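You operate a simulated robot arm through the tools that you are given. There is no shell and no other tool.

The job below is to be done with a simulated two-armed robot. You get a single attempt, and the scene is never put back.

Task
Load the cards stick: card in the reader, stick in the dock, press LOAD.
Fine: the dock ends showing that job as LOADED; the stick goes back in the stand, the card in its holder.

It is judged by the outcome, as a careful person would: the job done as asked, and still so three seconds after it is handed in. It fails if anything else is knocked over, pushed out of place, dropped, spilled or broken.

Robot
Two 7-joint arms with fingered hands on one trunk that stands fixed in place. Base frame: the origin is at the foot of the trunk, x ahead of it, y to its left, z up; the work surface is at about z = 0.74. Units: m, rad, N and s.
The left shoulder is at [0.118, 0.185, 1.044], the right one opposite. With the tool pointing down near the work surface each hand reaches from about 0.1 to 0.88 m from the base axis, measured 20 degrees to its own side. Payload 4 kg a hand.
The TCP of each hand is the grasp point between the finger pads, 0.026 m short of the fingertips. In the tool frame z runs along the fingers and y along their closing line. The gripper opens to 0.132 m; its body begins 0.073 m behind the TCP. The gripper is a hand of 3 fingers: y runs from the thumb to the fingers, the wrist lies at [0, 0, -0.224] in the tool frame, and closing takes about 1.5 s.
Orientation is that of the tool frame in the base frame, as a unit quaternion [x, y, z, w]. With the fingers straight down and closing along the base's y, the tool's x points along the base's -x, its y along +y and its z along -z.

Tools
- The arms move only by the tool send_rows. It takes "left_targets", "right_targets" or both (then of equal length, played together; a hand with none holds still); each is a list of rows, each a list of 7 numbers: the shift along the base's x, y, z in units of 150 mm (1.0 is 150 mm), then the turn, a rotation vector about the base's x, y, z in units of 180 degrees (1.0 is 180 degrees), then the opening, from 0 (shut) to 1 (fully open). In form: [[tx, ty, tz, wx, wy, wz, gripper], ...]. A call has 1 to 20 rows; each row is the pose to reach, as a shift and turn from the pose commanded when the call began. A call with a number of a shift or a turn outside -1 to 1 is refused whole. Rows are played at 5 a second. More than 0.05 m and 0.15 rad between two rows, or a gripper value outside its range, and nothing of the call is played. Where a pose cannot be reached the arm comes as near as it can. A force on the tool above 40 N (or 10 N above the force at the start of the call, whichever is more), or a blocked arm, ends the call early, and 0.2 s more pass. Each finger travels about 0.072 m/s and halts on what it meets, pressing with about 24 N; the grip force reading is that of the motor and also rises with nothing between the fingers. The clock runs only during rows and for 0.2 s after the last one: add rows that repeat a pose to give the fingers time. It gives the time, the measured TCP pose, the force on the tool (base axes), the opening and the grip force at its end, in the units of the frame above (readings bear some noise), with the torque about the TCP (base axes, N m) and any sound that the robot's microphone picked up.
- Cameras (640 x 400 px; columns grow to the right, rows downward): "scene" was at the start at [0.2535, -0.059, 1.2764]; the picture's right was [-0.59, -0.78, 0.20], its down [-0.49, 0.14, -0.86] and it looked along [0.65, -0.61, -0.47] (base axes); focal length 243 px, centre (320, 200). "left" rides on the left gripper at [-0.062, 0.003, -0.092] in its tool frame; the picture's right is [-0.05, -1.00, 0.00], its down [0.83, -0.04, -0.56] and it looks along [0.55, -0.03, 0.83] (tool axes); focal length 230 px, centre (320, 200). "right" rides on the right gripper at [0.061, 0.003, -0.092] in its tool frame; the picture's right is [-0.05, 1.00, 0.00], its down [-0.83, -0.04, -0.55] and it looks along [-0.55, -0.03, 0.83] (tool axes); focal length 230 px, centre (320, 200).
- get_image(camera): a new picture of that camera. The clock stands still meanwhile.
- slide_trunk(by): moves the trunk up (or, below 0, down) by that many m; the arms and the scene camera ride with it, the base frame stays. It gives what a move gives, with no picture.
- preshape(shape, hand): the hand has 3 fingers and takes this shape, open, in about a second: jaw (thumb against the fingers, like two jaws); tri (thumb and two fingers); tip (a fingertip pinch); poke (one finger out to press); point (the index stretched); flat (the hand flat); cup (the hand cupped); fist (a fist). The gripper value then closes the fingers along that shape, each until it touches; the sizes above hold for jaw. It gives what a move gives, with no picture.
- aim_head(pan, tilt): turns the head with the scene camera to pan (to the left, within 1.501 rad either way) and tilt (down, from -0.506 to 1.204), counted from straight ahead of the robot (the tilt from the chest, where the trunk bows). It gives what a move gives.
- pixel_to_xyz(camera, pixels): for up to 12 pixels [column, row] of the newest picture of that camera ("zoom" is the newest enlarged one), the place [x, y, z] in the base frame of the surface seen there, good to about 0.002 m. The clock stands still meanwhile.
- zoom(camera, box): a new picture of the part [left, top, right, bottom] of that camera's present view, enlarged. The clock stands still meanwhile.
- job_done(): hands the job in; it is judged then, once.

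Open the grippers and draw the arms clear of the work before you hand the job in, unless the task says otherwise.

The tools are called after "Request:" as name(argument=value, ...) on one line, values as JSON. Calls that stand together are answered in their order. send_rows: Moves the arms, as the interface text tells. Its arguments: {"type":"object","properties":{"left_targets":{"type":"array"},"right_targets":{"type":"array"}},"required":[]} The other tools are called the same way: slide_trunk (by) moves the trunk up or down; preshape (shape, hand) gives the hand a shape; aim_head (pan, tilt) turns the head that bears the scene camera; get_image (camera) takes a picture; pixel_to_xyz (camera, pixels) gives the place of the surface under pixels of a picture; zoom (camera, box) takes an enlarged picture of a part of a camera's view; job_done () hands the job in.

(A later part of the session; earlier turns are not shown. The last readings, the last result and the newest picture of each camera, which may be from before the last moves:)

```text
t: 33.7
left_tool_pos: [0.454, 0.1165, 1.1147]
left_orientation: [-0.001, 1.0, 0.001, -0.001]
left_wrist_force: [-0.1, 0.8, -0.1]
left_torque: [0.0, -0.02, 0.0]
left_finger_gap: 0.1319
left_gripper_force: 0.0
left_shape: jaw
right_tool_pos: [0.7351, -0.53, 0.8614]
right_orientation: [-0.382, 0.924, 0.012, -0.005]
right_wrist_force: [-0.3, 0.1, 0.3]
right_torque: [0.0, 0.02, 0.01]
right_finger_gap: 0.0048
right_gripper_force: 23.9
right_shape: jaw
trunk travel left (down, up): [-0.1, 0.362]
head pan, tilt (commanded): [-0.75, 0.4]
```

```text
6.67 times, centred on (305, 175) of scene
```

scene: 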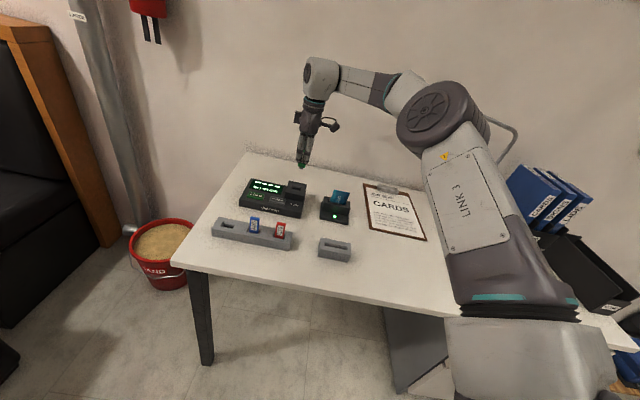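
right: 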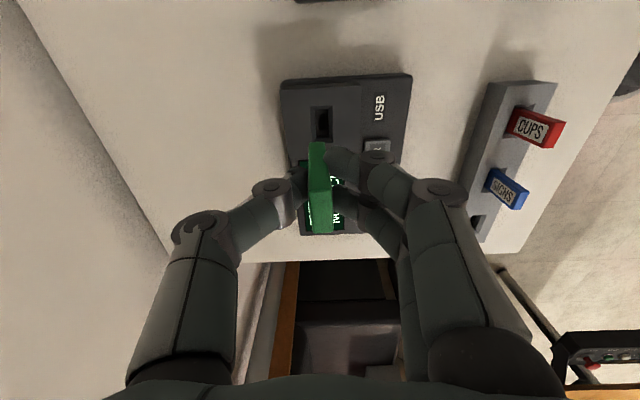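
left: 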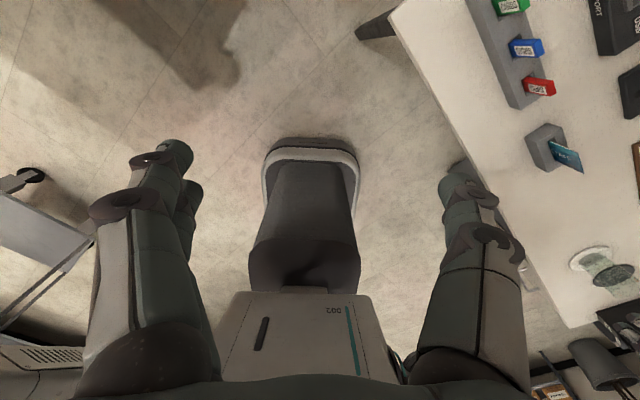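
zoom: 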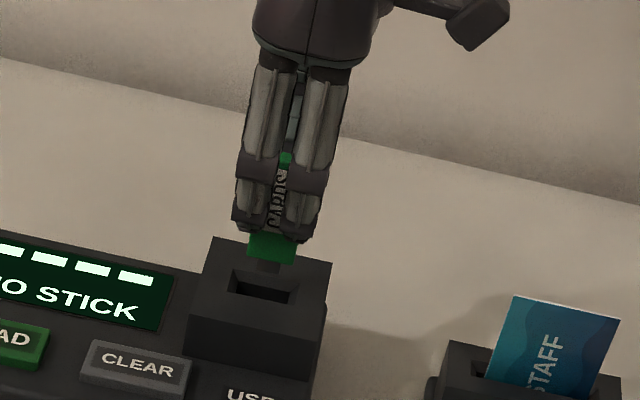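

Stick tip and recess agree to ~0.5 mm. I lower 20 mm slowly and check the force.

Request:
send_rows(right_targets=[[0, 0, -0.027, 0, 0, 0, 0], [0, 0, -0.053, 0, 0, 0, 0], [0, 0, -0.08, 0, 0, 0, 0], [0, 0, -0.107, 0, 0, 0, 0], [0, 0, -0.133, 0, 0, 0, 0]])

Request:
zoom(camera="right", box=[280, 70, 370, 180])

Request:
zoom(camera="scene", box=[260, 155, 330, 215])

```text
t: 34.9
left_tool_pos: [0.4554, 0.1162, 1.1146]
left_orientation: [-0.001, 1.0, 0.001, 0.0]
left_wrist_force: [-0.6, 0.9, 0.1]
left_torque: [0.02, -0.01, -0.02]
left_finger_gap: 0.1318
left_gripper_force: 0.0
left_shape: jaw
right_tool_pos: [0.7359, -0.5291, 0.8415]
right_orientation: [-0.383, 0.924, 0.012, -0.004]
right_wrist_force: [0.1, -0.4, 0.2]
right_torque: [-0.03, 0.01, 0.01]
right_finger_gap: 0.0049
right_gripper_force: 24.2
right_shape: jaw
trunk travel left (down, up): [-0.1, 0.362]
head pan, tilt (commanded): [-0.75, 0.4]
```

```text
3.64 times, centred on (325, 125) of right
```

zoom: 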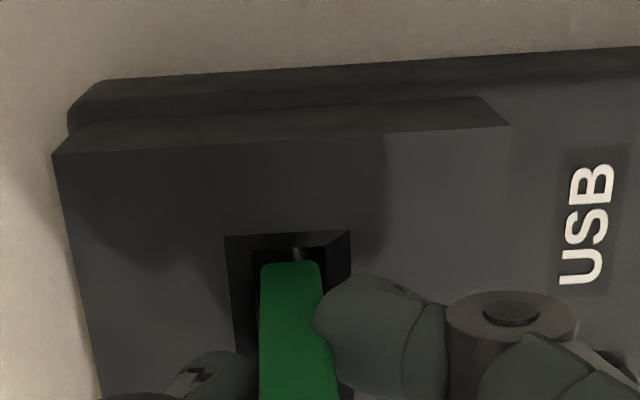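

```text
6.67 times, centred on (295, 185) of scene
```

zoom: 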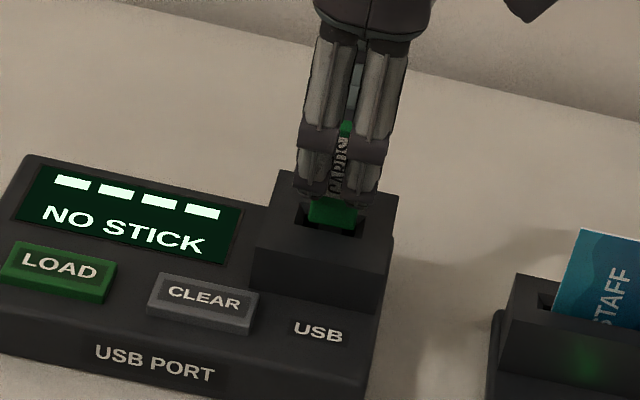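

No load and centred at the mouth. I continue down in 2.5 mm steps.

Request:
send_rows(right_targets=[[0, 0, -0.017, 0, 0, 0, 0], [0, 0, -0.034, 0, 0, 0, 0], [0, 0, -0.05, 0, 0, 0, 0]])

Request:
zoom(camera="scene", box=[260, 155, 330, 215])

```text
t: 35.7
left_tool_pos: [0.455, 0.1169, 1.1148]
left_orientation: [-0.001, 1.0, 0.0, 0.0]
left_wrist_force: [0.3, 0.6, 0.2]
left_torque: [0.03, 0.0, -0.03]
left_finger_gap: 0.1316
left_gripper_force: 0.2
left_shape: jaw
right_tool_pos: [0.736, -0.531, 0.8331]
right_orientation: [-0.382, 0.924, 0.011, -0.005]
right_wrist_force: [0.1, 0.2, 0.3]
right_torque: [0.0, 0.01, 0.0]
right_finger_gap: 0.005
right_gripper_force: 23.9
right_shape: jaw
trunk travel left (down, up): [-0.1, 0.362]
head pan, tilt (commanded): [-0.75, 0.4]
```

```text
6.67 times, centred on (295, 185) of scene
```

zoom: 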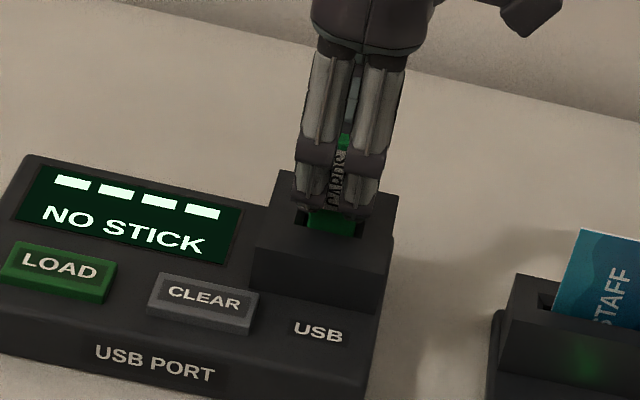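

Still free, display NO STICK. I go further down in 2 mm steps, watching the force.

Request:
send_rows(right_targets=[[0, 0, -0.013, 0, 0, 0, 0], [0, 0, -0.026, 0, 0, 0, 0], [0, 0, -0.04, 0, 0, 0, 0]])

Request:
zoom(camera="scene", box=[260, 155, 330, 215])

```text
t: 36.5
left_tool_pos: [0.4541, 0.1168, 1.116]
left_orientation: [-0.001, 1.0, 0.0, 0.0]
left_wrist_force: [0.3, 0.7, 0.2]
left_torque: [-0.02, -0.01, -0.01]
left_finger_gap: 0.1322
left_gripper_force: 0.0
left_shape: jaw
right_tool_pos: [0.7358, -0.5296, 0.8294]
right_orientation: [-0.382, 0.924, 0.012, -0.005]
right_wrist_force: [-0.4, -1.2, 5.5]
right_torque: [0.03, 0.0, 0.02]
right_finger_gap: 0.0052
right_gripper_force: 23.6
right_shape: jaw
trunk travel left (down, up): [-0.1, 0.362]
head pan, tilt (commanded): [-0.75, 0.4]
```

```text
6.67 times, centred on (295, 185) of scene
```

zoom: 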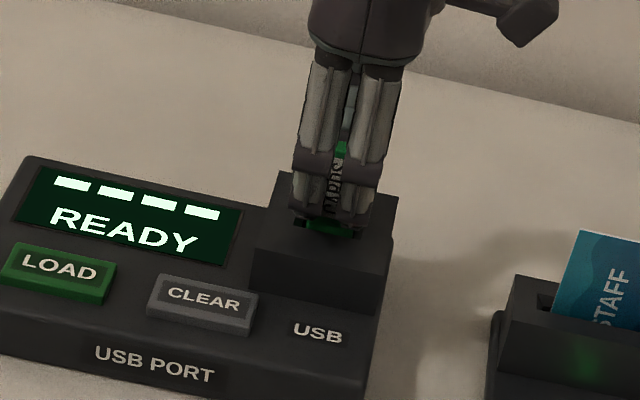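

The dock now shows READY with light contact (5.5 N): stick seated. I open the fingers slowly here.

Request:
send_rows(right_targets=[[0, 0, 0.005, 0, 0, 0, 0.05], [0, 0, 0.005, 0, 0, 0, 0.15], [0, 0, 0.01, 0, 0, 0, 0.25], [0, 0, 0.02, 0, 0, 0, 0.35], [0, 0, 0.02, 0, 0, 0, 0.45], [0, 0, 0.02, 0, 0, 0, 0.45]])

Request:
get_image(camera="right")

Request:
zoom(camera="scene", box=[240, 145, 350, 225])

```text
t: 37.9
left_tool_pos: [0.4548, 0.1151, 1.1147]
left_orientation: [-0.001, 1.0, 0.0, 0.0]
left_wrist_force: [0.5, -0.1, 0.1]
left_torque: [0.0, -0.02, 0.01]
left_finger_gap: 0.132
left_gripper_force: 0.0
left_shape: jaw
right_tool_pos: [0.7364, -0.5286, 0.831]
right_orientation: [-0.382, 0.924, 0.012, -0.006]
right_wrist_force: [-0.8, -0.1, 0.0]
right_torque: [0.03, -0.01, 0.03]
right_finger_gap: 0.059
right_gripper_force: 0.1
right_shape: jaw
trunk travel left (down, up): [-0.1, 0.362]
head pan, tilt (commanded): [-0.75, 0.4]
```

```text
taken
```

right: 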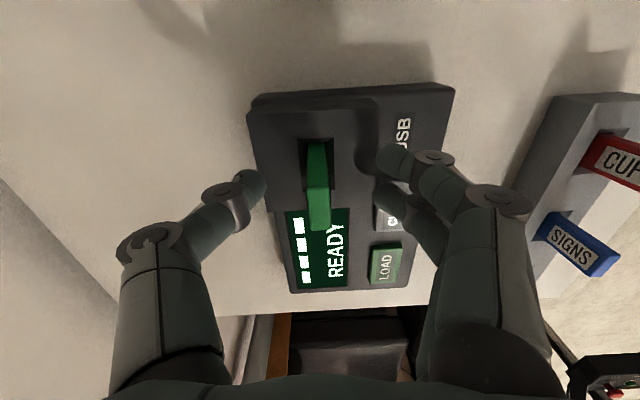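

```text
5.00 times, centred on (295, 185) of scene
```

zoom: 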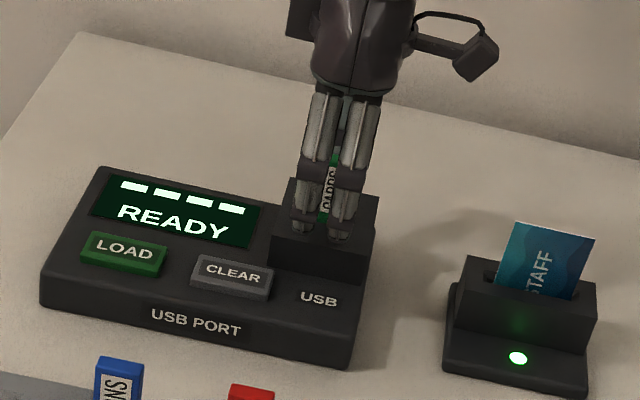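

READY stays on, the stick stands upright on its own. I raise straight up clear of it.

Request:
send_rows(right_targets=[[0, 0, 0.1, 0, 0, 0, 0.45], [0, 0, 0.25, 0, 0, 0, 0.45], [0, 0, 0.42, 0, 0, 0, 0.45], [0, 0, 0.6, -0.003, -0.003, 0, 0.45], [0, 0, 0.78, -0.0059, -0.0059, 0, 0.45], [0, 0, 0.9, -0.0059, -0.0059, 0, 0.45], [0, 0, 0.9, -0.0059, -0.0059, 0, 0.45]])

Request:
preshape(hand="right", shape="poke")

Request:
get_image(camera="right")

Request:
get_image(camera="scene")

```text
t: 39.5
left_tool_pos: [0.455, 0.1159, 1.115]
left_orientation: [-0.002, 1.0, 0.0, 0.001]
left_wrist_force: [0.1, -0.6, -0.9]
left_torque: [0.01, 0.0, 0.02]
left_finger_gap: 0.1322
left_gripper_force: 0.1
left_shape: jaw
right_tool_pos: [0.7353, -0.5298, 0.9655]
right_orientation: [-0.381, 0.924, 0.0, 0.0]
right_wrist_force: [0.4, -0.2, 0.2]
right_torque: [0.0, -0.01, 0.0]
right_finger_gap: 0.0587
right_gripper_force: 0.0
right_shape: jaw
trunk travel left (down, up): [-0.1, 0.362]
head pan, tilt (commanded): [-0.75, 0.4]
```

```text
t: 40.4
left_tool_pos: [0.4547, 0.1158, 1.114]
left_orientation: [-0.001, 1.0, 0.0, 0.0]
left_wrist_force: [-0.6, 0.1, 0.6]
left_torque: [-0.02, -0.03, -0.01]
left_finger_gap: 0.1318
left_gripper_force: 0.1
left_shape: jaw
right_tool_pos: [0.7355, -0.5299, 0.966]
right_orientation: [-0.381, 0.925, 0.0, 0.0]
right_wrist_force: [0.4, -0.4, 0.6]
right_torque: [-0.01, 0.01, 0.0]
right_finger_gap: 0.0
right_gripper_force: 0.1
right_shape: poke
trunk travel left (down, up): [-0.1, 0.362]
head pan, tilt (commanded): [-0.75, 0.4]
```

```text
taken
```

right: 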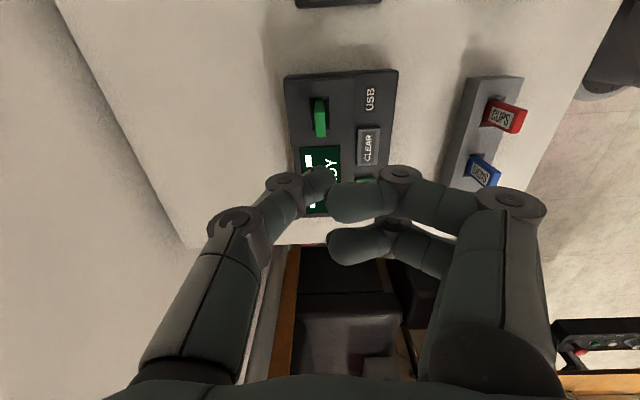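

```text
taken
```

scene: 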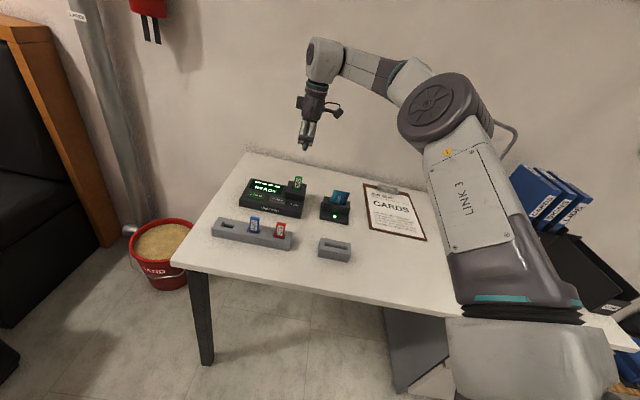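

In the poke shape two fingers are folded and one digit reaches out near (315,180). I zoom in to find which tip sticks out lowest.

Request:
zoom(camera="right", box=[220, 140, 440, 290])

Request:
zoom(camera="scene", box=[280, 90, 350, 160])

Request:
pixel_to_xyz(camera="zoom", pixels=[[300, 310], [295, 335], [320, 330], [340, 290], [270, 300], [350, 320]])

```text
2.67 times, centred on (330, 215) of right
```

zoom: 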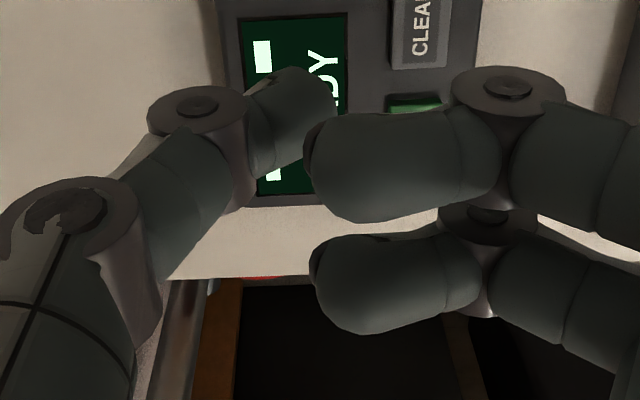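

```text
5.71 times, centred on (315, 125) of scene
```

zoom: 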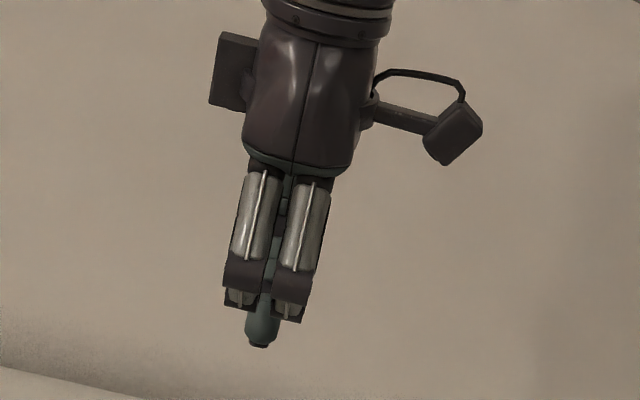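

```text
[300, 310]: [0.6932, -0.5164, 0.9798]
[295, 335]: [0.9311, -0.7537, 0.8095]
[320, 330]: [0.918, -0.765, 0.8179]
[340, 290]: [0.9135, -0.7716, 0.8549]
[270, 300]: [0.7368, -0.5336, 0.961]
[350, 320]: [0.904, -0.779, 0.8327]
```

The thumb is the poking digit, its tip at (261,342) in the zoom. I measure the tip's position relative to the TCP.

Request:
pixel_to_xyz(camera="zoom", pixels=[[262, 340], [255, 342], [262, 330], [248, 325], [275, 328], [265, 344], [258, 335]])

Request:
pixel_to_xyz(camera="right", pixels=[[310, 172], [325, 178], [318, 170], [330, 175], [315, 185], [328, 170]])

```text
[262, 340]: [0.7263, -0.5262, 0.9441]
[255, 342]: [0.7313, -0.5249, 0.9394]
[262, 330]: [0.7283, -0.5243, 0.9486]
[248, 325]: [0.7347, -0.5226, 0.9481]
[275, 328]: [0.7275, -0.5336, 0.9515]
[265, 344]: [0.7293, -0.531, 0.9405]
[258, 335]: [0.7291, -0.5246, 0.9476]
```

```text
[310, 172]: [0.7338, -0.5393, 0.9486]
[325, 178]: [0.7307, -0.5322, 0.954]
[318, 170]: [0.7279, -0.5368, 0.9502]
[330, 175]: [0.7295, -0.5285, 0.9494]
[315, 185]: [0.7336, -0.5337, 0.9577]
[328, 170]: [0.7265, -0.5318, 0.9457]
```

The thumb tip is ~27 mm below the TCP and within ~4 mm of its axis. I move over LOAD at (0.7765,-0.4055) at height first, holding the poke shape open (gripper 1).

Request:
send_rows(right_targets=[[0.03, 0.1, 0, 0, 0, 0, 1], [0.09, 0.27, 0, 0, 0, 0, 1], [0.16, 0.46, -0.02, 0, 0, 0, 1], [0.23, 0.65, -0.1, 0, 0, 0, 1], [0.28, 0.78, -0.25, 0, 0, 0, 1], [0.293, 0.82, -0.45, 0, 0, 0, 1], [0.293, 0.82, -0.6, 0, 0, 0, 1], [0.293, 0.82, -0.75, 0, 0, 0, 1], [0.293, 0.82, -0.75, 0, 0, 0, 1]])

Request:
get_image(camera="right")

Request:
zoom(camera="scene", box=[220, 140, 320, 230])

```text
t: 42.4
left_tool_pos: [0.4551, 0.1157, 1.1145]
left_orientation: [-0.001, 1.0, 0.0, 0.0]
left_wrist_force: [-0.5, -0.5, 0.1]
left_torque: [-0.02, 0.0, 0.01]
left_finger_gap: 0.1323
left_gripper_force: 0.0
left_shape: jaw
right_tool_pos: [0.7803, -0.406, 0.8547]
right_orientation: [-0.382, 0.924, -0.001, 0.0]
right_wrist_force: [0.2, -0.6, -0.7]
right_torque: [0.0, 0.03, 0.01]
right_finger_gap: 0.0
right_gripper_force: 0.0
right_shape: poke
trunk travel left (down, up): [-0.1, 0.362]
head pan, tilt (commanded): [-0.75, 0.4]
```

```text
taken
```

right: 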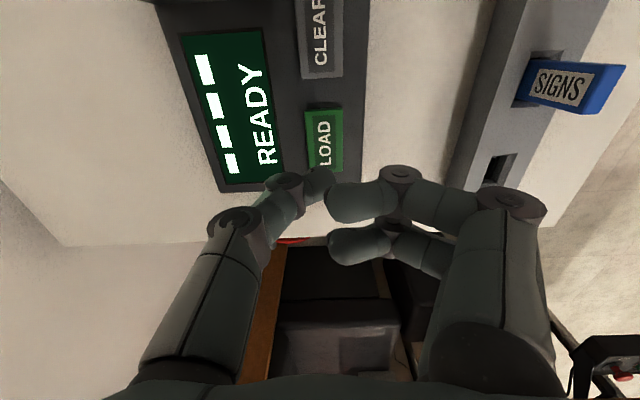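

```text
4.44 times, centred on (270, 185) of scene
```

zoom: 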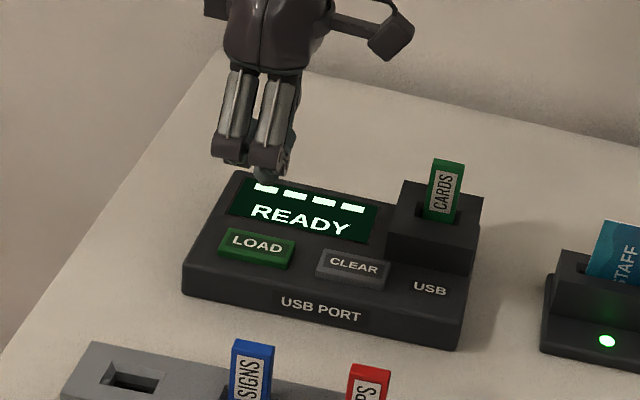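

LOAD's centre projects to tool (0.003, 0.004), nearly the same as the thumb tip. I verify the tip in the scene zoom before pressing.

Request:
pixel_to_xyz(camera="zoom", pixels=[[263, 178], [256, 175], [272, 175], [263, 170], [257, 243], [232, 232], [290, 243], [225, 252], [285, 265], [295, 230]])

Request:
zoom(camera="right", box=[260, 90, 380, 220])

```text
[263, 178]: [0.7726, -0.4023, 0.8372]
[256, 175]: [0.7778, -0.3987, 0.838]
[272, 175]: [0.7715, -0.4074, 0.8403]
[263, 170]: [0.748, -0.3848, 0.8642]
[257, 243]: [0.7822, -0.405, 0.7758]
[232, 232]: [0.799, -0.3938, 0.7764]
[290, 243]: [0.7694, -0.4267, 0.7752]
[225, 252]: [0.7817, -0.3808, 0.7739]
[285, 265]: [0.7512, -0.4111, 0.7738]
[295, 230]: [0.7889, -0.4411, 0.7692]
```

```text
3.08 times, centred on (320, 155) of right
```

zoom: 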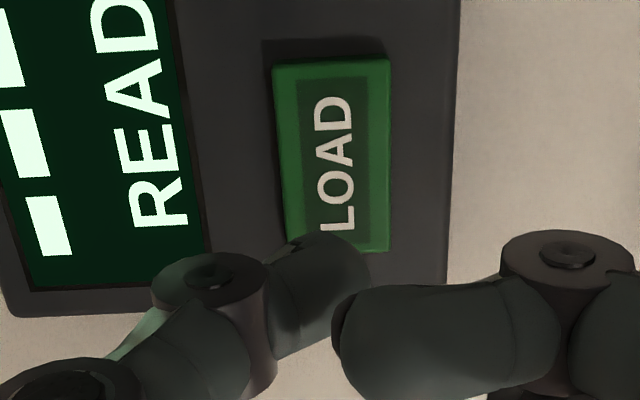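

Thumb tip is over LOAD (centre ≈ (0.775,-0.403)). I descend to just above the button.

Request:
send_rows(right_targets=[[0, 0, -0.1, 0, 0, 0, 1], [0, 0, -0.2, 0, 0, 0, 1], [0, 0, -0.28, 0, 0, 0, 1], [0, 0, -0.31, 0, 0, 0, 1]])

Request:
zoom(camera="scene", box=[230, 150, 310, 220])

Request:
zoom(camera="right", box=[260, 90, 380, 220])

```text
t: 43.4
left_tool_pos: [0.4552, 0.1171, 1.1139]
left_orientation: [-0.001, 1.0, 0.0, 0.0]
left_wrist_force: [-0.2, -0.1, -0.1]
left_torque: [0.01, 0.01, -0.01]
left_finger_gap: 0.1321
left_gripper_force: 0.0
left_shape: jaw
right_tool_pos: [0.7795, -0.4072, 0.8083]
right_orientation: [-0.382, 0.924, 0.0, 0.0]
right_wrist_force: [0.3, 0.6, -0.1]
right_torque: [0.01, 0.02, 0.01]
right_finger_gap: 0.0
right_gripper_force: 0.0
right_shape: poke
trunk travel left (down, up): [-0.1, 0.362]
head pan, tilt (commanded): [-0.75, 0.4]
```

```text
5.71 times, centred on (270, 185) of scene
```

zoom: 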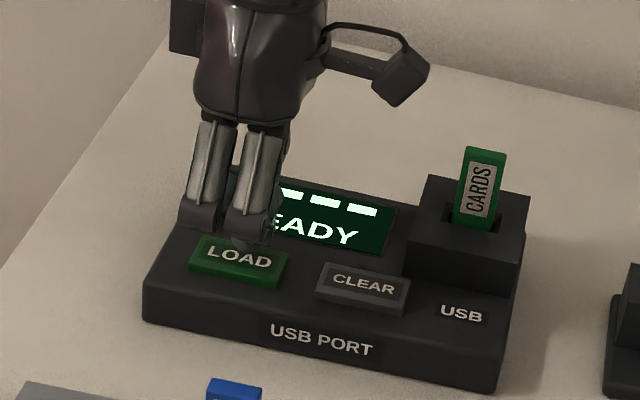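

```text
3.08 times, centred on (320, 155) of right
```

zoom: 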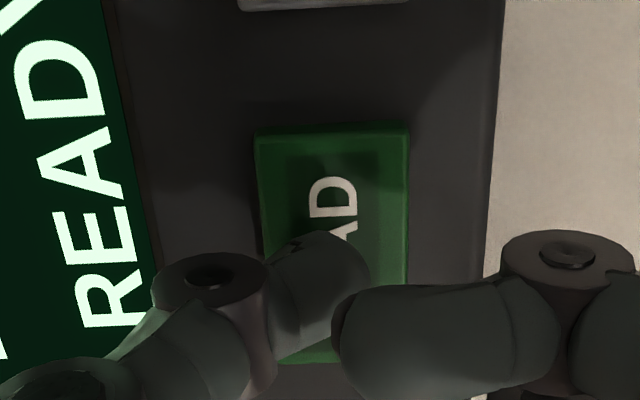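

The tip is ~5 mm above LOAD. I press down in small steps.

Request:
send_rows(right_targets=[[0, 0, -0.013, 0, 0, 0, 1], [0, 0, -0.027, 0, 0, 0, 1], [0, 0, -0.04, 0, 0, 0, 1], [0, 0, -0.053, 0, 0, 0, 1]])

Request:
zoom(camera="scene", box=[230, 150, 310, 220])

```text
t: 44.4
left_tool_pos: [0.4547, 0.116, 1.1146]
left_orientation: [0.0, 1.0, 0.0, 0.0]
left_wrist_force: [0.1, -0.6, -0.3]
left_torque: [-0.01, 0.01, 0.0]
left_finger_gap: 0.1319
left_gripper_force: 0.1
left_shape: jaw
right_tool_pos: [0.7809, -0.4057, 0.7992]
right_orientation: [-0.382, 0.924, 0.0, -0.001]
right_wrist_force: [0.6, -1.1, 1.3]
right_torque: [-0.02, 0.0, 0.0]
right_finger_gap: 0.0
right_gripper_force: 0.0
right_shape: poke
trunk travel left (down, up): [-0.1, 0.362]
head pan, tilt (commanded): [-0.75, 0.4]
heard: click
```

```text
5.71 times, centred on (270, 185) of scene
```

zoom: 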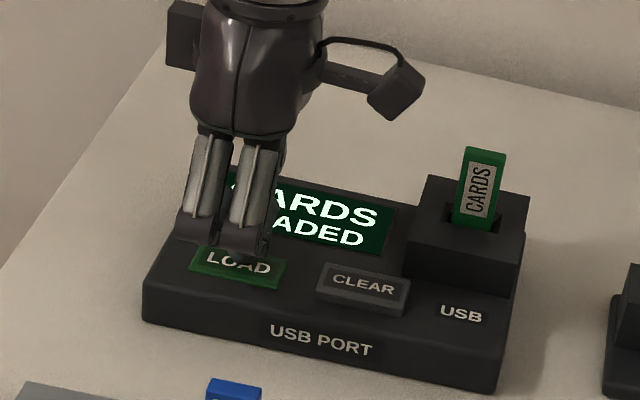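

A click was heard and the display reads "CARDS LOADED". I raise straight up off the button, then go back to the jaw shape at height.

Request:
send_rows(right_targets=[[0, 0, 0.05, 0, 0, 0, 1], [0, 0, 0.15, 0, 0, 0, 1], [0, 0, 0.3, 0, 0, 0, 1], [0, 0, 0.5, 0, 0, 0, 1], [0, 0, 0.7, 0, 0, 0, 1], [0, 0, 0.9, 0, 0, 0, 1], [0, 0, 1.0, 0, 0, 0, 1], [0, 0, 1.0, 0, 0, 0, 1]])

Request:
preshape(hand="right", shape="jaw")

Request:
zoom(camera="scene", box=[200, 120, 360, 260])

Request:
get_image(camera="right")

```text
t: 46.2
left_tool_pos: [0.4543, 0.1165, 1.1157]
left_orientation: [-0.001, 1.0, 0.0, 0.0]
left_wrist_force: [0.4, 0.1, -0.3]
left_torque: [0.01, -0.03, 0.0]
left_finger_gap: 0.1319
left_gripper_force: 0.0
left_shape: jaw
right_tool_pos: [0.7799, -0.4072, 0.9468]
right_orientation: [-0.381, 0.925, 0.0, 0.0]
right_wrist_force: [-0.2, -0.2, 0.5]
right_torque: [0.02, 0.01, -0.02]
right_finger_gap: 0.0
right_gripper_force: 0.0
right_shape: poke
trunk travel left (down, up): [-0.1, 0.362]
head pan, tilt (commanded): [-0.75, 0.4]
```

```text
t: 47.1
left_tool_pos: [0.4544, 0.1167, 1.115]
left_orientation: [-0.001, 1.0, 0.0, 0.0]
left_wrist_force: [0.1, -0.4, -0.2]
left_torque: [0.0, -0.01, 0.03]
left_finger_gap: 0.1318
left_gripper_force: 0.1
left_shape: jaw
right_tool_pos: [0.7812, -0.4074, 0.9479]
right_orientation: [-0.381, 0.925, 0.0, 0.001]
right_wrist_force: [-0.1, 1.3, -0.4]
right_torque: [0.02, 0.0, 0.0]
right_finger_gap: 0.1319
right_gripper_force: 0.1
right_shape: jaw
trunk travel left (down, up): [-0.1, 0.362]
head pan, tilt (commanded): [-0.75, 0.4]
```

```text
2.86 times, centred on (280, 190) of scene
```

zoom: 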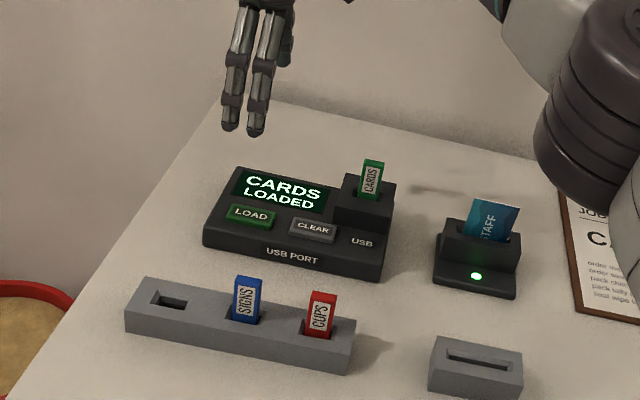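

```text
taken
```

right: 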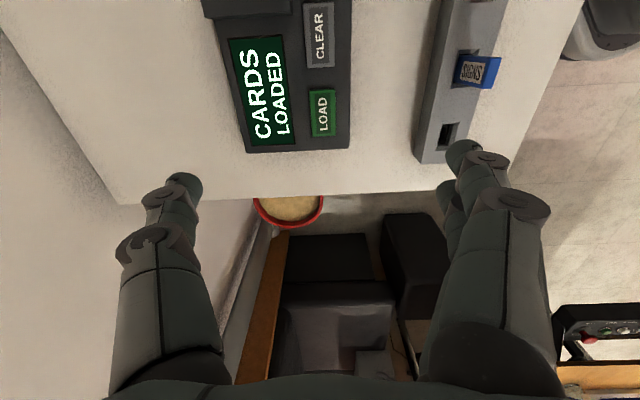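

CARDS LOADED is shown. I go back above the docked stick, narrowing the opening to ~60 mm.

Request:
send_rows(right_targets=[[-0.03, -0.1, 0, 0, 0, 0, 0.9], [-0.09, -0.27, 0, 0, 0, 0, 0.8], [-0.16, -0.46, 0, 0, 0, 0, 0.7], [-0.23, -0.65, 0, 0, 0, 0, 0.6], [-0.28, -0.78, -0.05, 0, 0, 0, 0.5], [-0.297, -0.818, -0.12, 0, 0, 0, 0.45], [-0.297, -0.818, -0.12, 0, 0, 0, 0.45]])

Request:
get_image(camera="right")

Request:
zoom(camera="right", box=[280, 90, 370, 180])

Request:
pixel_to_xyz(camera="zoom", pixels=[[310, 230], [310, 260], [310, 290], [300, 260], [325, 260], [310, 180]])

```text
t: 48.7
left_tool_pos: [0.4545, 0.1167, 1.1139]
left_orientation: [0.0, 1.0, 0.0, 0.0]
left_wrist_force: [0.3, 0.1, 0.1]
left_torque: [0.02, 0.01, 0.01]
left_finger_gap: 0.1318
left_gripper_force: 0.1
left_shape: jaw
right_tool_pos: [0.7361, -0.5299, 0.9299]
right_orientation: [-0.383, 0.924, 0.0, 0.0]
right_wrist_force: [-0.6, 0.7, 0.9]
right_torque: [-0.02, 0.03, 0.03]
right_finger_gap: 0.0598
right_gripper_force: 0.1
right_shape: jaw
trunk travel left (down, up): [-0.1, 0.362]
head pan, tilt (commanded): [-0.75, 0.4]
```

```text
taken
```

right: 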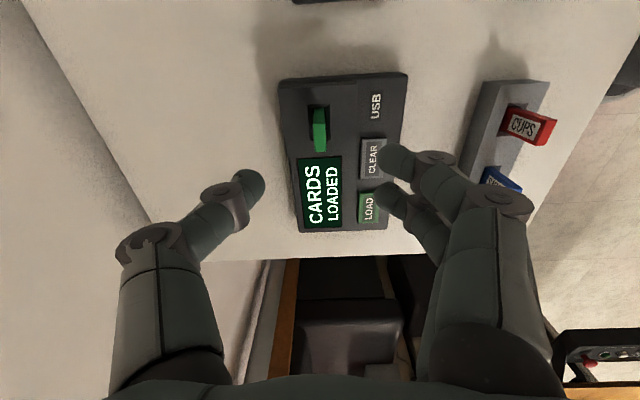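

```text
4.44 times, centred on (325, 135) of right
```

zoom: 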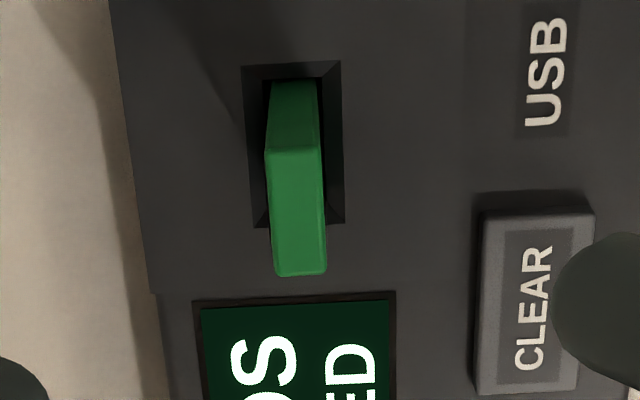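

```text
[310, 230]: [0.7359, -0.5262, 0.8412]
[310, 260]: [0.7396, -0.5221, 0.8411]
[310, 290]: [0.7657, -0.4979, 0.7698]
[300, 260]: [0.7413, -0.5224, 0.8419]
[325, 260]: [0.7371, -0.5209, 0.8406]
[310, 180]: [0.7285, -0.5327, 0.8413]
```

The docked stick is upright and centred under the TCP to <0.5 mm. I lower to the same grip height (TCP z≈0.831).

Request:
send_rows(right_targets=[[0, 0, -0.15, 0, 0, 0, 0.45], [0, 0, -0.3, 0, 0, 0, 0.45], [0, 0, -0.45, 0, 0, 0, 0.45], [0, 0, -0.58, 0, 0, 0, 0.45], [0, 0, -0.66, 0, 0, 0, 0.45], [0, 0, -0.66, 0, 0, 0, 0.45]])

Request:
get_image(camera="right")

Request:
zoom(camera="scene", box=[240, 145, 350, 225])

```text
t: 50.1
left_tool_pos: [0.4546, 0.1169, 1.1157]
left_orientation: [-0.001, 1.0, 0.0, -0.001]
left_wrist_force: [0.6, -0.4, 0.6]
left_torque: [0.03, 0.01, 0.02]
left_finger_gap: 0.1318
left_gripper_force: 0.1
left_shape: jaw
right_tool_pos: [0.7338, -0.5301, 0.8319]
right_orientation: [-0.382, 0.924, 0.0, 0.0]
right_wrist_force: [0.0, -0.9, -0.2]
right_torque: [-0.02, 0.0, -0.01]
right_finger_gap: 0.06
right_gripper_force: 0.1
right_shape: jaw
trunk travel left (down, up): [-0.1, 0.362]
head pan, tilt (commanded): [-0.75, 0.4]
```

```text
taken
```

right: 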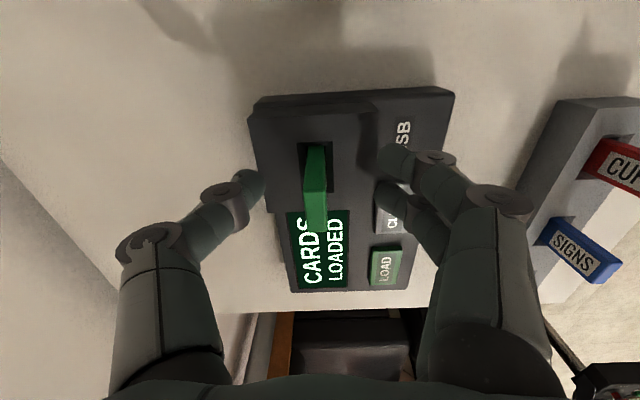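

```text
5.00 times, centred on (295, 185) of scene
```

zoom: 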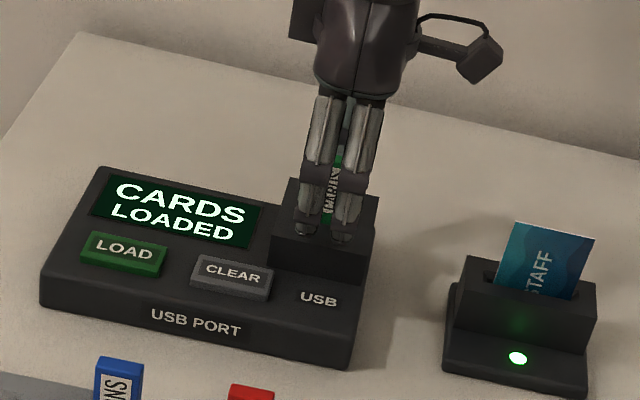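

The stick now appears ~1.8 mm toward the thumb from the gap centre; I shift 1.6 mm that way and then close.

Request:
send_rows(right_targets=[[0.0075, -0.0075, 0, 0, 0, 0, 0.45], [0.0075, -0.0075, 0, 0, 0, 0, 0.3], [0.0075, -0.0075, 0, 0, 0, 0, 0.15], [0.0075, -0.0075, 0, 0, 0, 0, 0], [0.0075, -0.0075, 0, 0, 0, 0, 0], [0.0075, -0.0075, 0, 0, 0, 0, 0], [0.0075, -0.0075, 0, 0, 0, 0, 0], [0.0075, -0.0075, 0, 0, 0, 0, 0]])

Request:
get_image(camera="right")

Request:
zoom(camera="scene", box=[240, 145, 350, 225])

```text
t: 51.9
left_tool_pos: [0.4546, 0.1156, 1.1148]
left_orientation: [-0.001, 1.0, 0.0, -0.001]
left_wrist_force: [-0.5, 0.0, 0.1]
left_torque: [0.03, 0.03, 0.04]
left_finger_gap: 0.1317
left_gripper_force: 0.0
left_shape: jaw
right_tool_pos: [0.7347, -0.53, 0.832]
right_orientation: [-0.382, 0.924, 0.0, 0.0]
right_wrist_force: [-0.3, -0.2, 0.0]
right_torque: [-0.01, 0.0, 0.01]
right_finger_gap: 0.005
right_gripper_force: 24.3
right_shape: jaw
trunk travel left (down, up): [-0.1, 0.362]
head pan, tilt (commanded): [-0.75, 0.4]
```

```text
taken
```

right: 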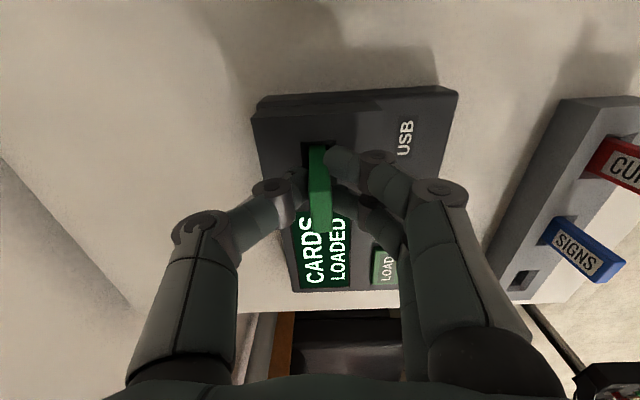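

```text
5.00 times, centred on (295, 185) of scene
```

zoom: 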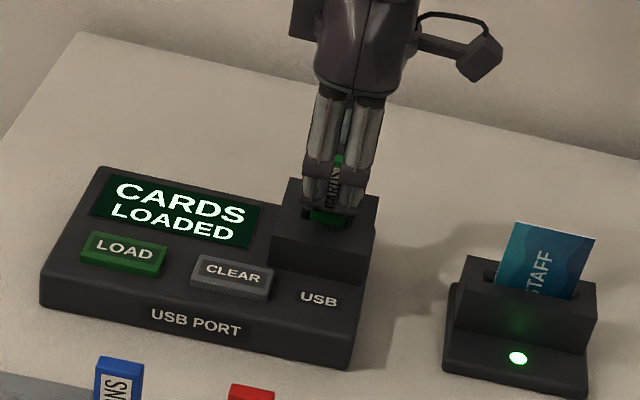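

Gripped at 24 N. I pull the stick straight up out of the dock.

Request:
send_rows(right_targets=[[0, 0, 0.04, 0, 0, 0, 0], [0, 0, 0.1, 0, 0, 0, 0], [0, 0, 0.18, 0, 0, 0, 0], [0, 0, 0.3, 0, 0, 0, 0], [0, 0, 0.45, 0, 0, 0, 0], [0, 0, 0.58, 0, 0, 0, 0], [0, 0, 0.62, 0, 0, 0, 0], [0, 0, 0.62, 0, 0, 0, 0]])

Request:
get_image(camera="right")

Request:
zoom(camera="scene", box=[240, 125, 350, 225])

```text
t: 53.7
left_tool_pos: [0.4552, 0.1175, 1.1137]
left_orientation: [-0.001, 1.0, 0.0, 0.0]
left_wrist_force: [-0.4, -0.1, 1.0]
left_torque: [0.01, -0.02, 0.01]
left_finger_gap: 0.1322
left_gripper_force: 0.0
left_shape: jaw
right_tool_pos: [0.7336, -0.5299, 0.9238]
right_orientation: [-0.382, 0.924, -0.001, 0.0]
right_wrist_force: [0.1, -0.3, -0.1]
right_torque: [0.0, 0.0, -0.01]
right_finger_gap: 0.0048
right_gripper_force: 24.0
right_shape: jaw
trunk travel left (down, up): [-0.1, 0.362]
head pan, tilt (commanded): [-0.75, 0.4]
```

```text
taken
```

right: 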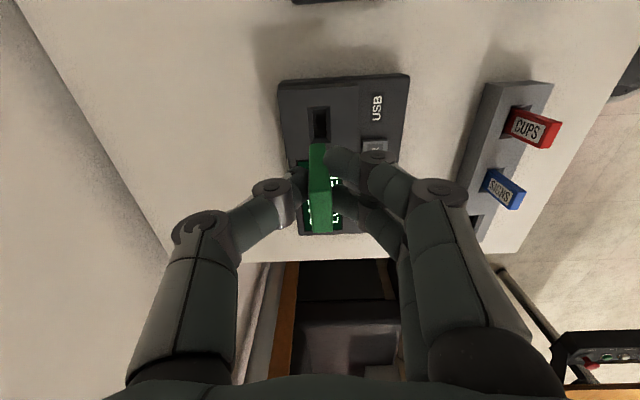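

```text
4.00 times, centred on (295, 175) of scene
```

zoom: 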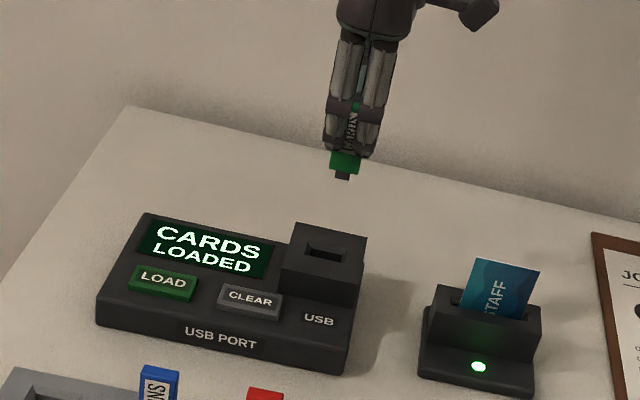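

"CARDS LOADED" stays with the stick out. I carry it back over the empty hole of the stand in two moves.

Request:
send_rows(right_targets=[[-0.01, 0.1, 0, 0, 0, 0, 0], [-0.03, 0.25, 0, 0, 0, 0, 0], [-0.06, 0.45, 0, 0, 0, 0, 0], [-0.09, 0.65, 0, 0, 0, 0, 0], [-0.105, 0.79, 0, 0, 0, 0, 0], [-0.113, 0.843, 0, 0, 0, 0, 0], [-0.113, 0.843, 0, 0, 0, 0, 0]])

Request:
send_rows(right_targets=[[-0.01, 0.1, 0, 0, 0, 0, 0], [-0.03, 0.25, 0, 0, 0, 0, 0], [-0.06, 0.45, 0, 0, 0, 0, 0], [-0.09, 0.65, 0, 0, 0, 0, 0], [-0.105, 0.79, 0, 0, 0, 0, 0], [-0.113, 0.843, 0, 0, 0, 0, 0], [-0.113, 0.843, 0, 0, 0, 0, 0]])

Request:
get_image(camera="right")

Request:
zoom(camera="right", box=[280, 80, 370, 170])

Request:
zoom(camera="scene", box=[190, 150, 300, 260])

```text
t: 55.3
left_tool_pos: [0.4544, 0.115, 1.1147]
left_orientation: [-0.001, 1.0, 0.001, -0.001]
left_wrist_force: [0.4, -0.1, 0.4]
left_torque: [-0.02, -0.03, 0.0]
left_finger_gap: 0.1317
left_gripper_force: 0.0
left_shape: jaw
right_tool_pos: [0.7185, -0.4054, 0.9247]
right_orientation: [-0.383, 0.924, 0.0, 0.0]
right_wrist_force: [0.3, 0.2, -0.4]
right_torque: [0.02, 0.01, -0.02]
right_finger_gap: 0.0048
right_gripper_force: 24.3
right_shape: jaw
trunk travel left (down, up): [-0.1, 0.362]
head pan, tilt (commanded): [-0.75, 0.4]
```

```text
t: 56.9
left_tool_pos: [0.4537, 0.1164, 1.1151]
left_orientation: [-0.001, 1.0, 0.001, 0.001]
left_wrist_force: [0.0, 0.1, 0.0]
left_torque: [-0.01, 0.0, -0.02]
left_finger_gap: 0.1322
left_gripper_force: 0.1
left_shape: jaw
right_tool_pos: [0.7021, -0.2783, 0.9255]
right_orientation: [-0.381, 0.925, 0.0, 0.0]
right_wrist_force: [-0.6, 0.7, -0.1]
right_torque: [0.0, 0.01, -0.02]
right_finger_gap: 0.0049
right_gripper_force: 24.1
right_shape: jaw
trunk travel left (down, up): [-0.1, 0.362]
head pan, tilt (commanded): [-0.75, 0.4]
```

```text
taken
```

right: 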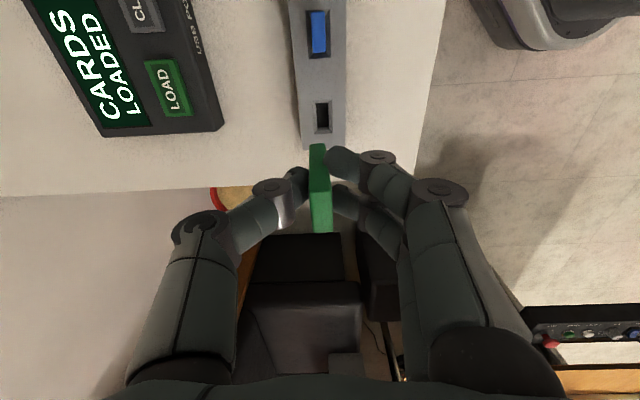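

```text
4.44 times, centred on (325, 125) of right
```

zoom: 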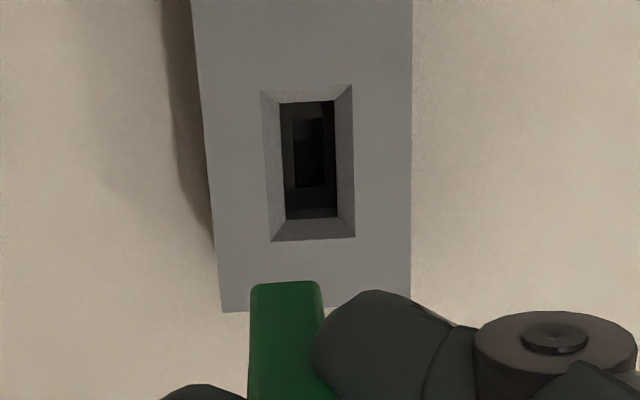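

```text
3.64 times, centred on (245, 205) of scene
```

zoom: 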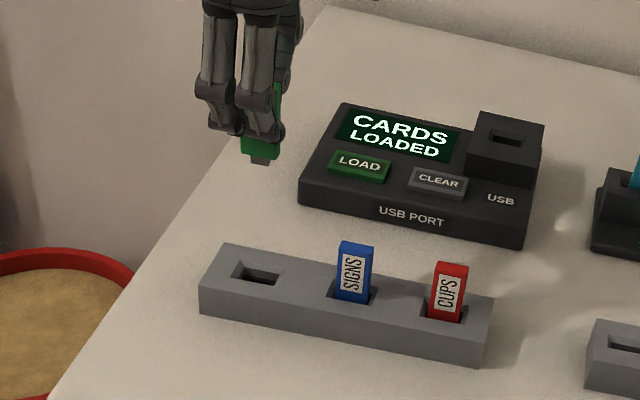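

The hole centre projects at tool (0.000, +0.003) versus stick tip (0.001, −0.0015). I correct with ~1.5° tilt plus ~3 mm shift and lower to just above the hole.

Request:
send_rows(right_targets=[[-0.004, 0.008, -0.1, 0.003, 0.003, 0, 0], [-0.009, 0.017, -0.22, 0.0059, 0.0059, 0, 0], [-0.009, 0.017, -0.36, 0.0059, 0.0059, 0, 0], [-0.009, 0.017, -0.48, 0.0059, 0.0059, 0, 0], [-0.009, 0.017, -0.56, 0.0059, 0.0059, 0, 0], [-0.009, 0.017, -0.56, 0.0059, 0.0059, 0, 0]])

Request:
zoom(camera="right", box=[280, 80, 370, 170])

Request:
zoom(camera="scene", box=[190, 160, 290, 260])

```text
t: 58.3
left_tool_pos: [0.4548, 0.115, 1.1147]
left_orientation: [-0.001, 1.0, 0.0, 0.0]
left_wrist_force: [0.9, -0.5, -0.1]
left_torque: [0.02, 0.01, 0.0]
left_finger_gap: 0.1321
left_gripper_force: 0.0
left_shape: jaw
right_tool_pos: [0.7008, -0.2744, 0.8413]
right_orientation: [-0.381, 0.924, 0.012, -0.004]
right_wrist_force: [0.2, 0.0, 0.1]
right_torque: [0.03, 0.02, 0.0]
right_finger_gap: 0.0051
right_gripper_force: 23.8
right_shape: jaw
trunk travel left (down, up): [-0.1, 0.362]
head pan, tilt (commanded): [-0.75, 0.4]
```

```text
4.44 times, centred on (325, 125) of right
```

zoom: 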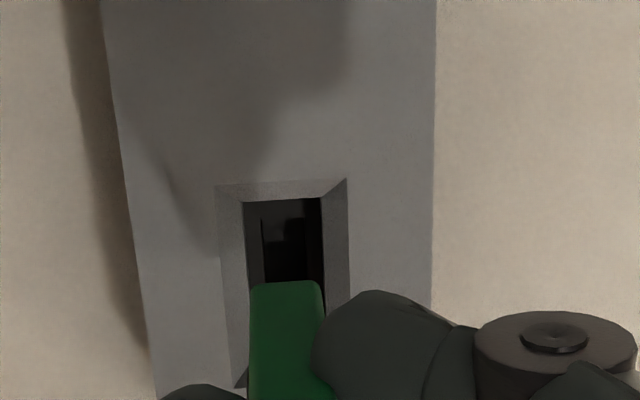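

```text
4.00 times, centred on (240, 210) of scene
```

zoom: 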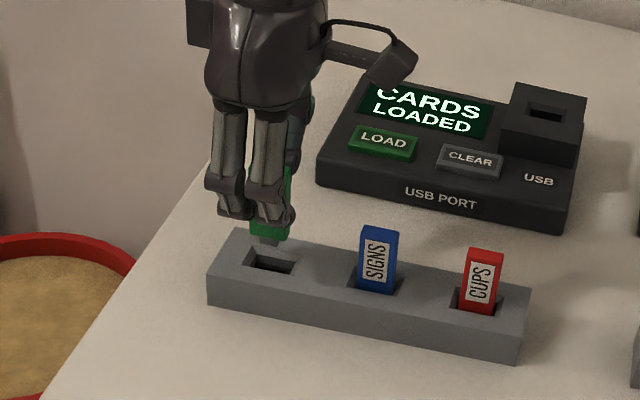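

Tip and hole agree to ~0.3 mm. I lower 21 mm slowly.

Request:
send_rows(right_targets=[[0, 0, -0.03, 0, 0, 0, 0], [0, 0, -0.06, 0, 0, 0, 0], [0, 0, -0.09, 0, 0, 0, 0], [0, 0, -0.12, 0, 0, 0, 0], [0, 0, -0.14, 0, 0, 0, 0]])

Request:
zoom(camera="right", box=[280, 80, 370, 170])

Request:
zoom(camera="scene", box=[190, 160, 290, 260])

```text
t: 59.5
left_tool_pos: [0.4551, 0.1163, 1.1154]
left_orientation: [-0.001, 1.0, 0.0, 0.0]
left_wrist_force: [-0.5, 0.2, 0.3]
left_torque: [-0.01, 0.06, 0.02]
left_finger_gap: 0.1316
left_gripper_force: 0.1
left_shape: jaw
right_tool_pos: [0.701, -0.2735, 0.8192]
right_orientation: [-0.382, 0.924, 0.013, -0.005]
right_wrist_force: [-0.2, 0.3, -0.5]
right_torque: [-0.01, 0.0, 0.01]
right_finger_gap: 0.0048
right_gripper_force: 23.9
right_shape: jaw
trunk travel left (down, up): [-0.1, 0.362]
head pan, tilt (commanded): [-0.75, 0.4]
```

```text
4.44 times, centred on (325, 125) of right
```

zoom: 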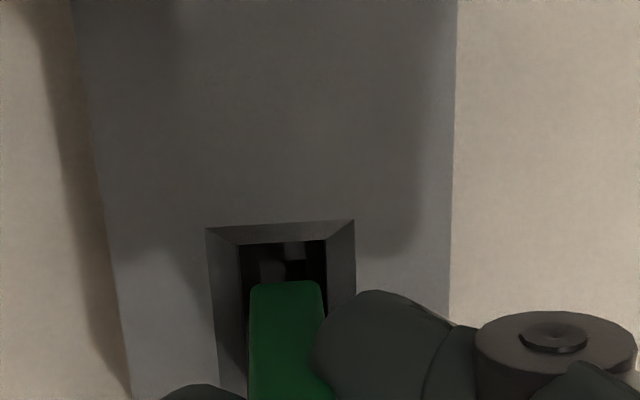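

```text
4.00 times, centred on (240, 210) of scene
```

zoom: 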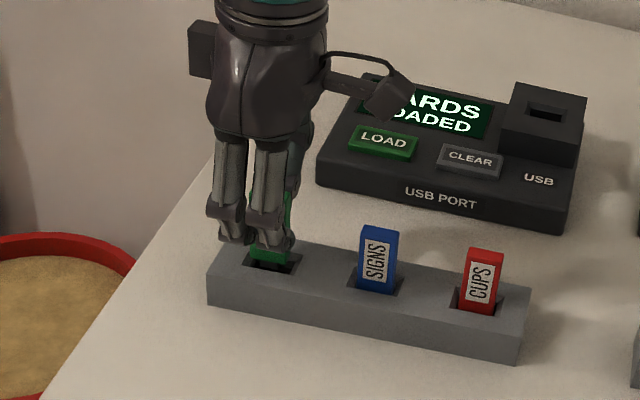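

Entering freely and centred. I go on down ~12 mm in small steps.

Request:
send_rows(right_targets=[[0, 0, -0.02, 0, 0, 0, 0], [0, 0, -0.04, 0, 0, 0, 0], [0, 0, -0.06, 0, 0, 0, 0], [0, 0, -0.075, 0, 0, 0, 0]])

Request:
zoom(camera="scene", box=[190, 160, 290, 260])

```text
t: 60.5
left_tool_pos: [0.4546, 0.1172, 1.1137]
left_orientation: [-0.001, 1.0, -0.001, 0.0]
left_wrist_force: [0.0, -0.9, -0.1]
left_torque: [0.01, 0.0, 0.02]
left_finger_gap: 0.1321
left_gripper_force: 0.1
left_shape: jaw
right_tool_pos: [0.7011, -0.274, 0.8085]
right_orientation: [-0.382, 0.924, 0.012, -0.007]
right_wrist_force: [-0.1, -0.9, 0.2]
right_torque: [-0.03, 0.03, -0.02]
right_finger_gap: 0.005
right_gripper_force: 23.8
right_shape: jaw
trunk travel left (down, up): [-0.1, 0.362]
head pan, tilt (commanded): [-0.75, 0.4]
```

```text
4.00 times, centred on (240, 210) of scene
```

zoom: 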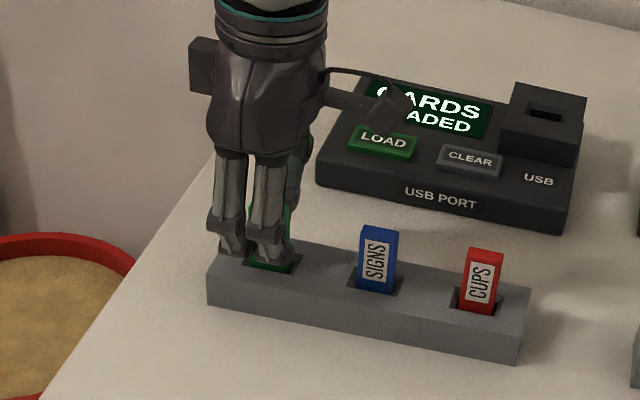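

Still no load at TCP z 0.8085; the original seat was about 0.804. I take the last few millimetres in 1.5 mm steps.

Request:
send_rows(right_targets=[[0, 0, -0.01, 0, 0, 0, 0], [0, 0, -0.02, 0, 0, 0, 0], [0, 0, -0.03, 0, 0, 0, 0]])

```text
t: 61.3
left_tool_pos: [0.4543, 0.1157, 1.1148]
left_orientation: [0.0, 1.0, 0.001, 0.0]
left_wrist_force: [-0.4, -0.2, -0.1]
left_torque: [0.01, -0.01, 0.0]
left_finger_gap: 0.1318
left_gripper_force: 0.1
left_shape: jaw
right_tool_pos: [0.7011, -0.2741, 0.8055]
right_orientation: [-0.381, 0.925, 0.011, -0.005]
right_wrist_force: [-0.7, -1.7, 3.8]
right_torque: [-0.04, 0.01, -0.01]
right_finger_gap: 0.0048
right_gripper_force: 24.2
right_shape: jaw
trunk travel left (down, up): [-0.1, 0.362]
head pan, tilt (commanded): [-0.75, 0.4]
```

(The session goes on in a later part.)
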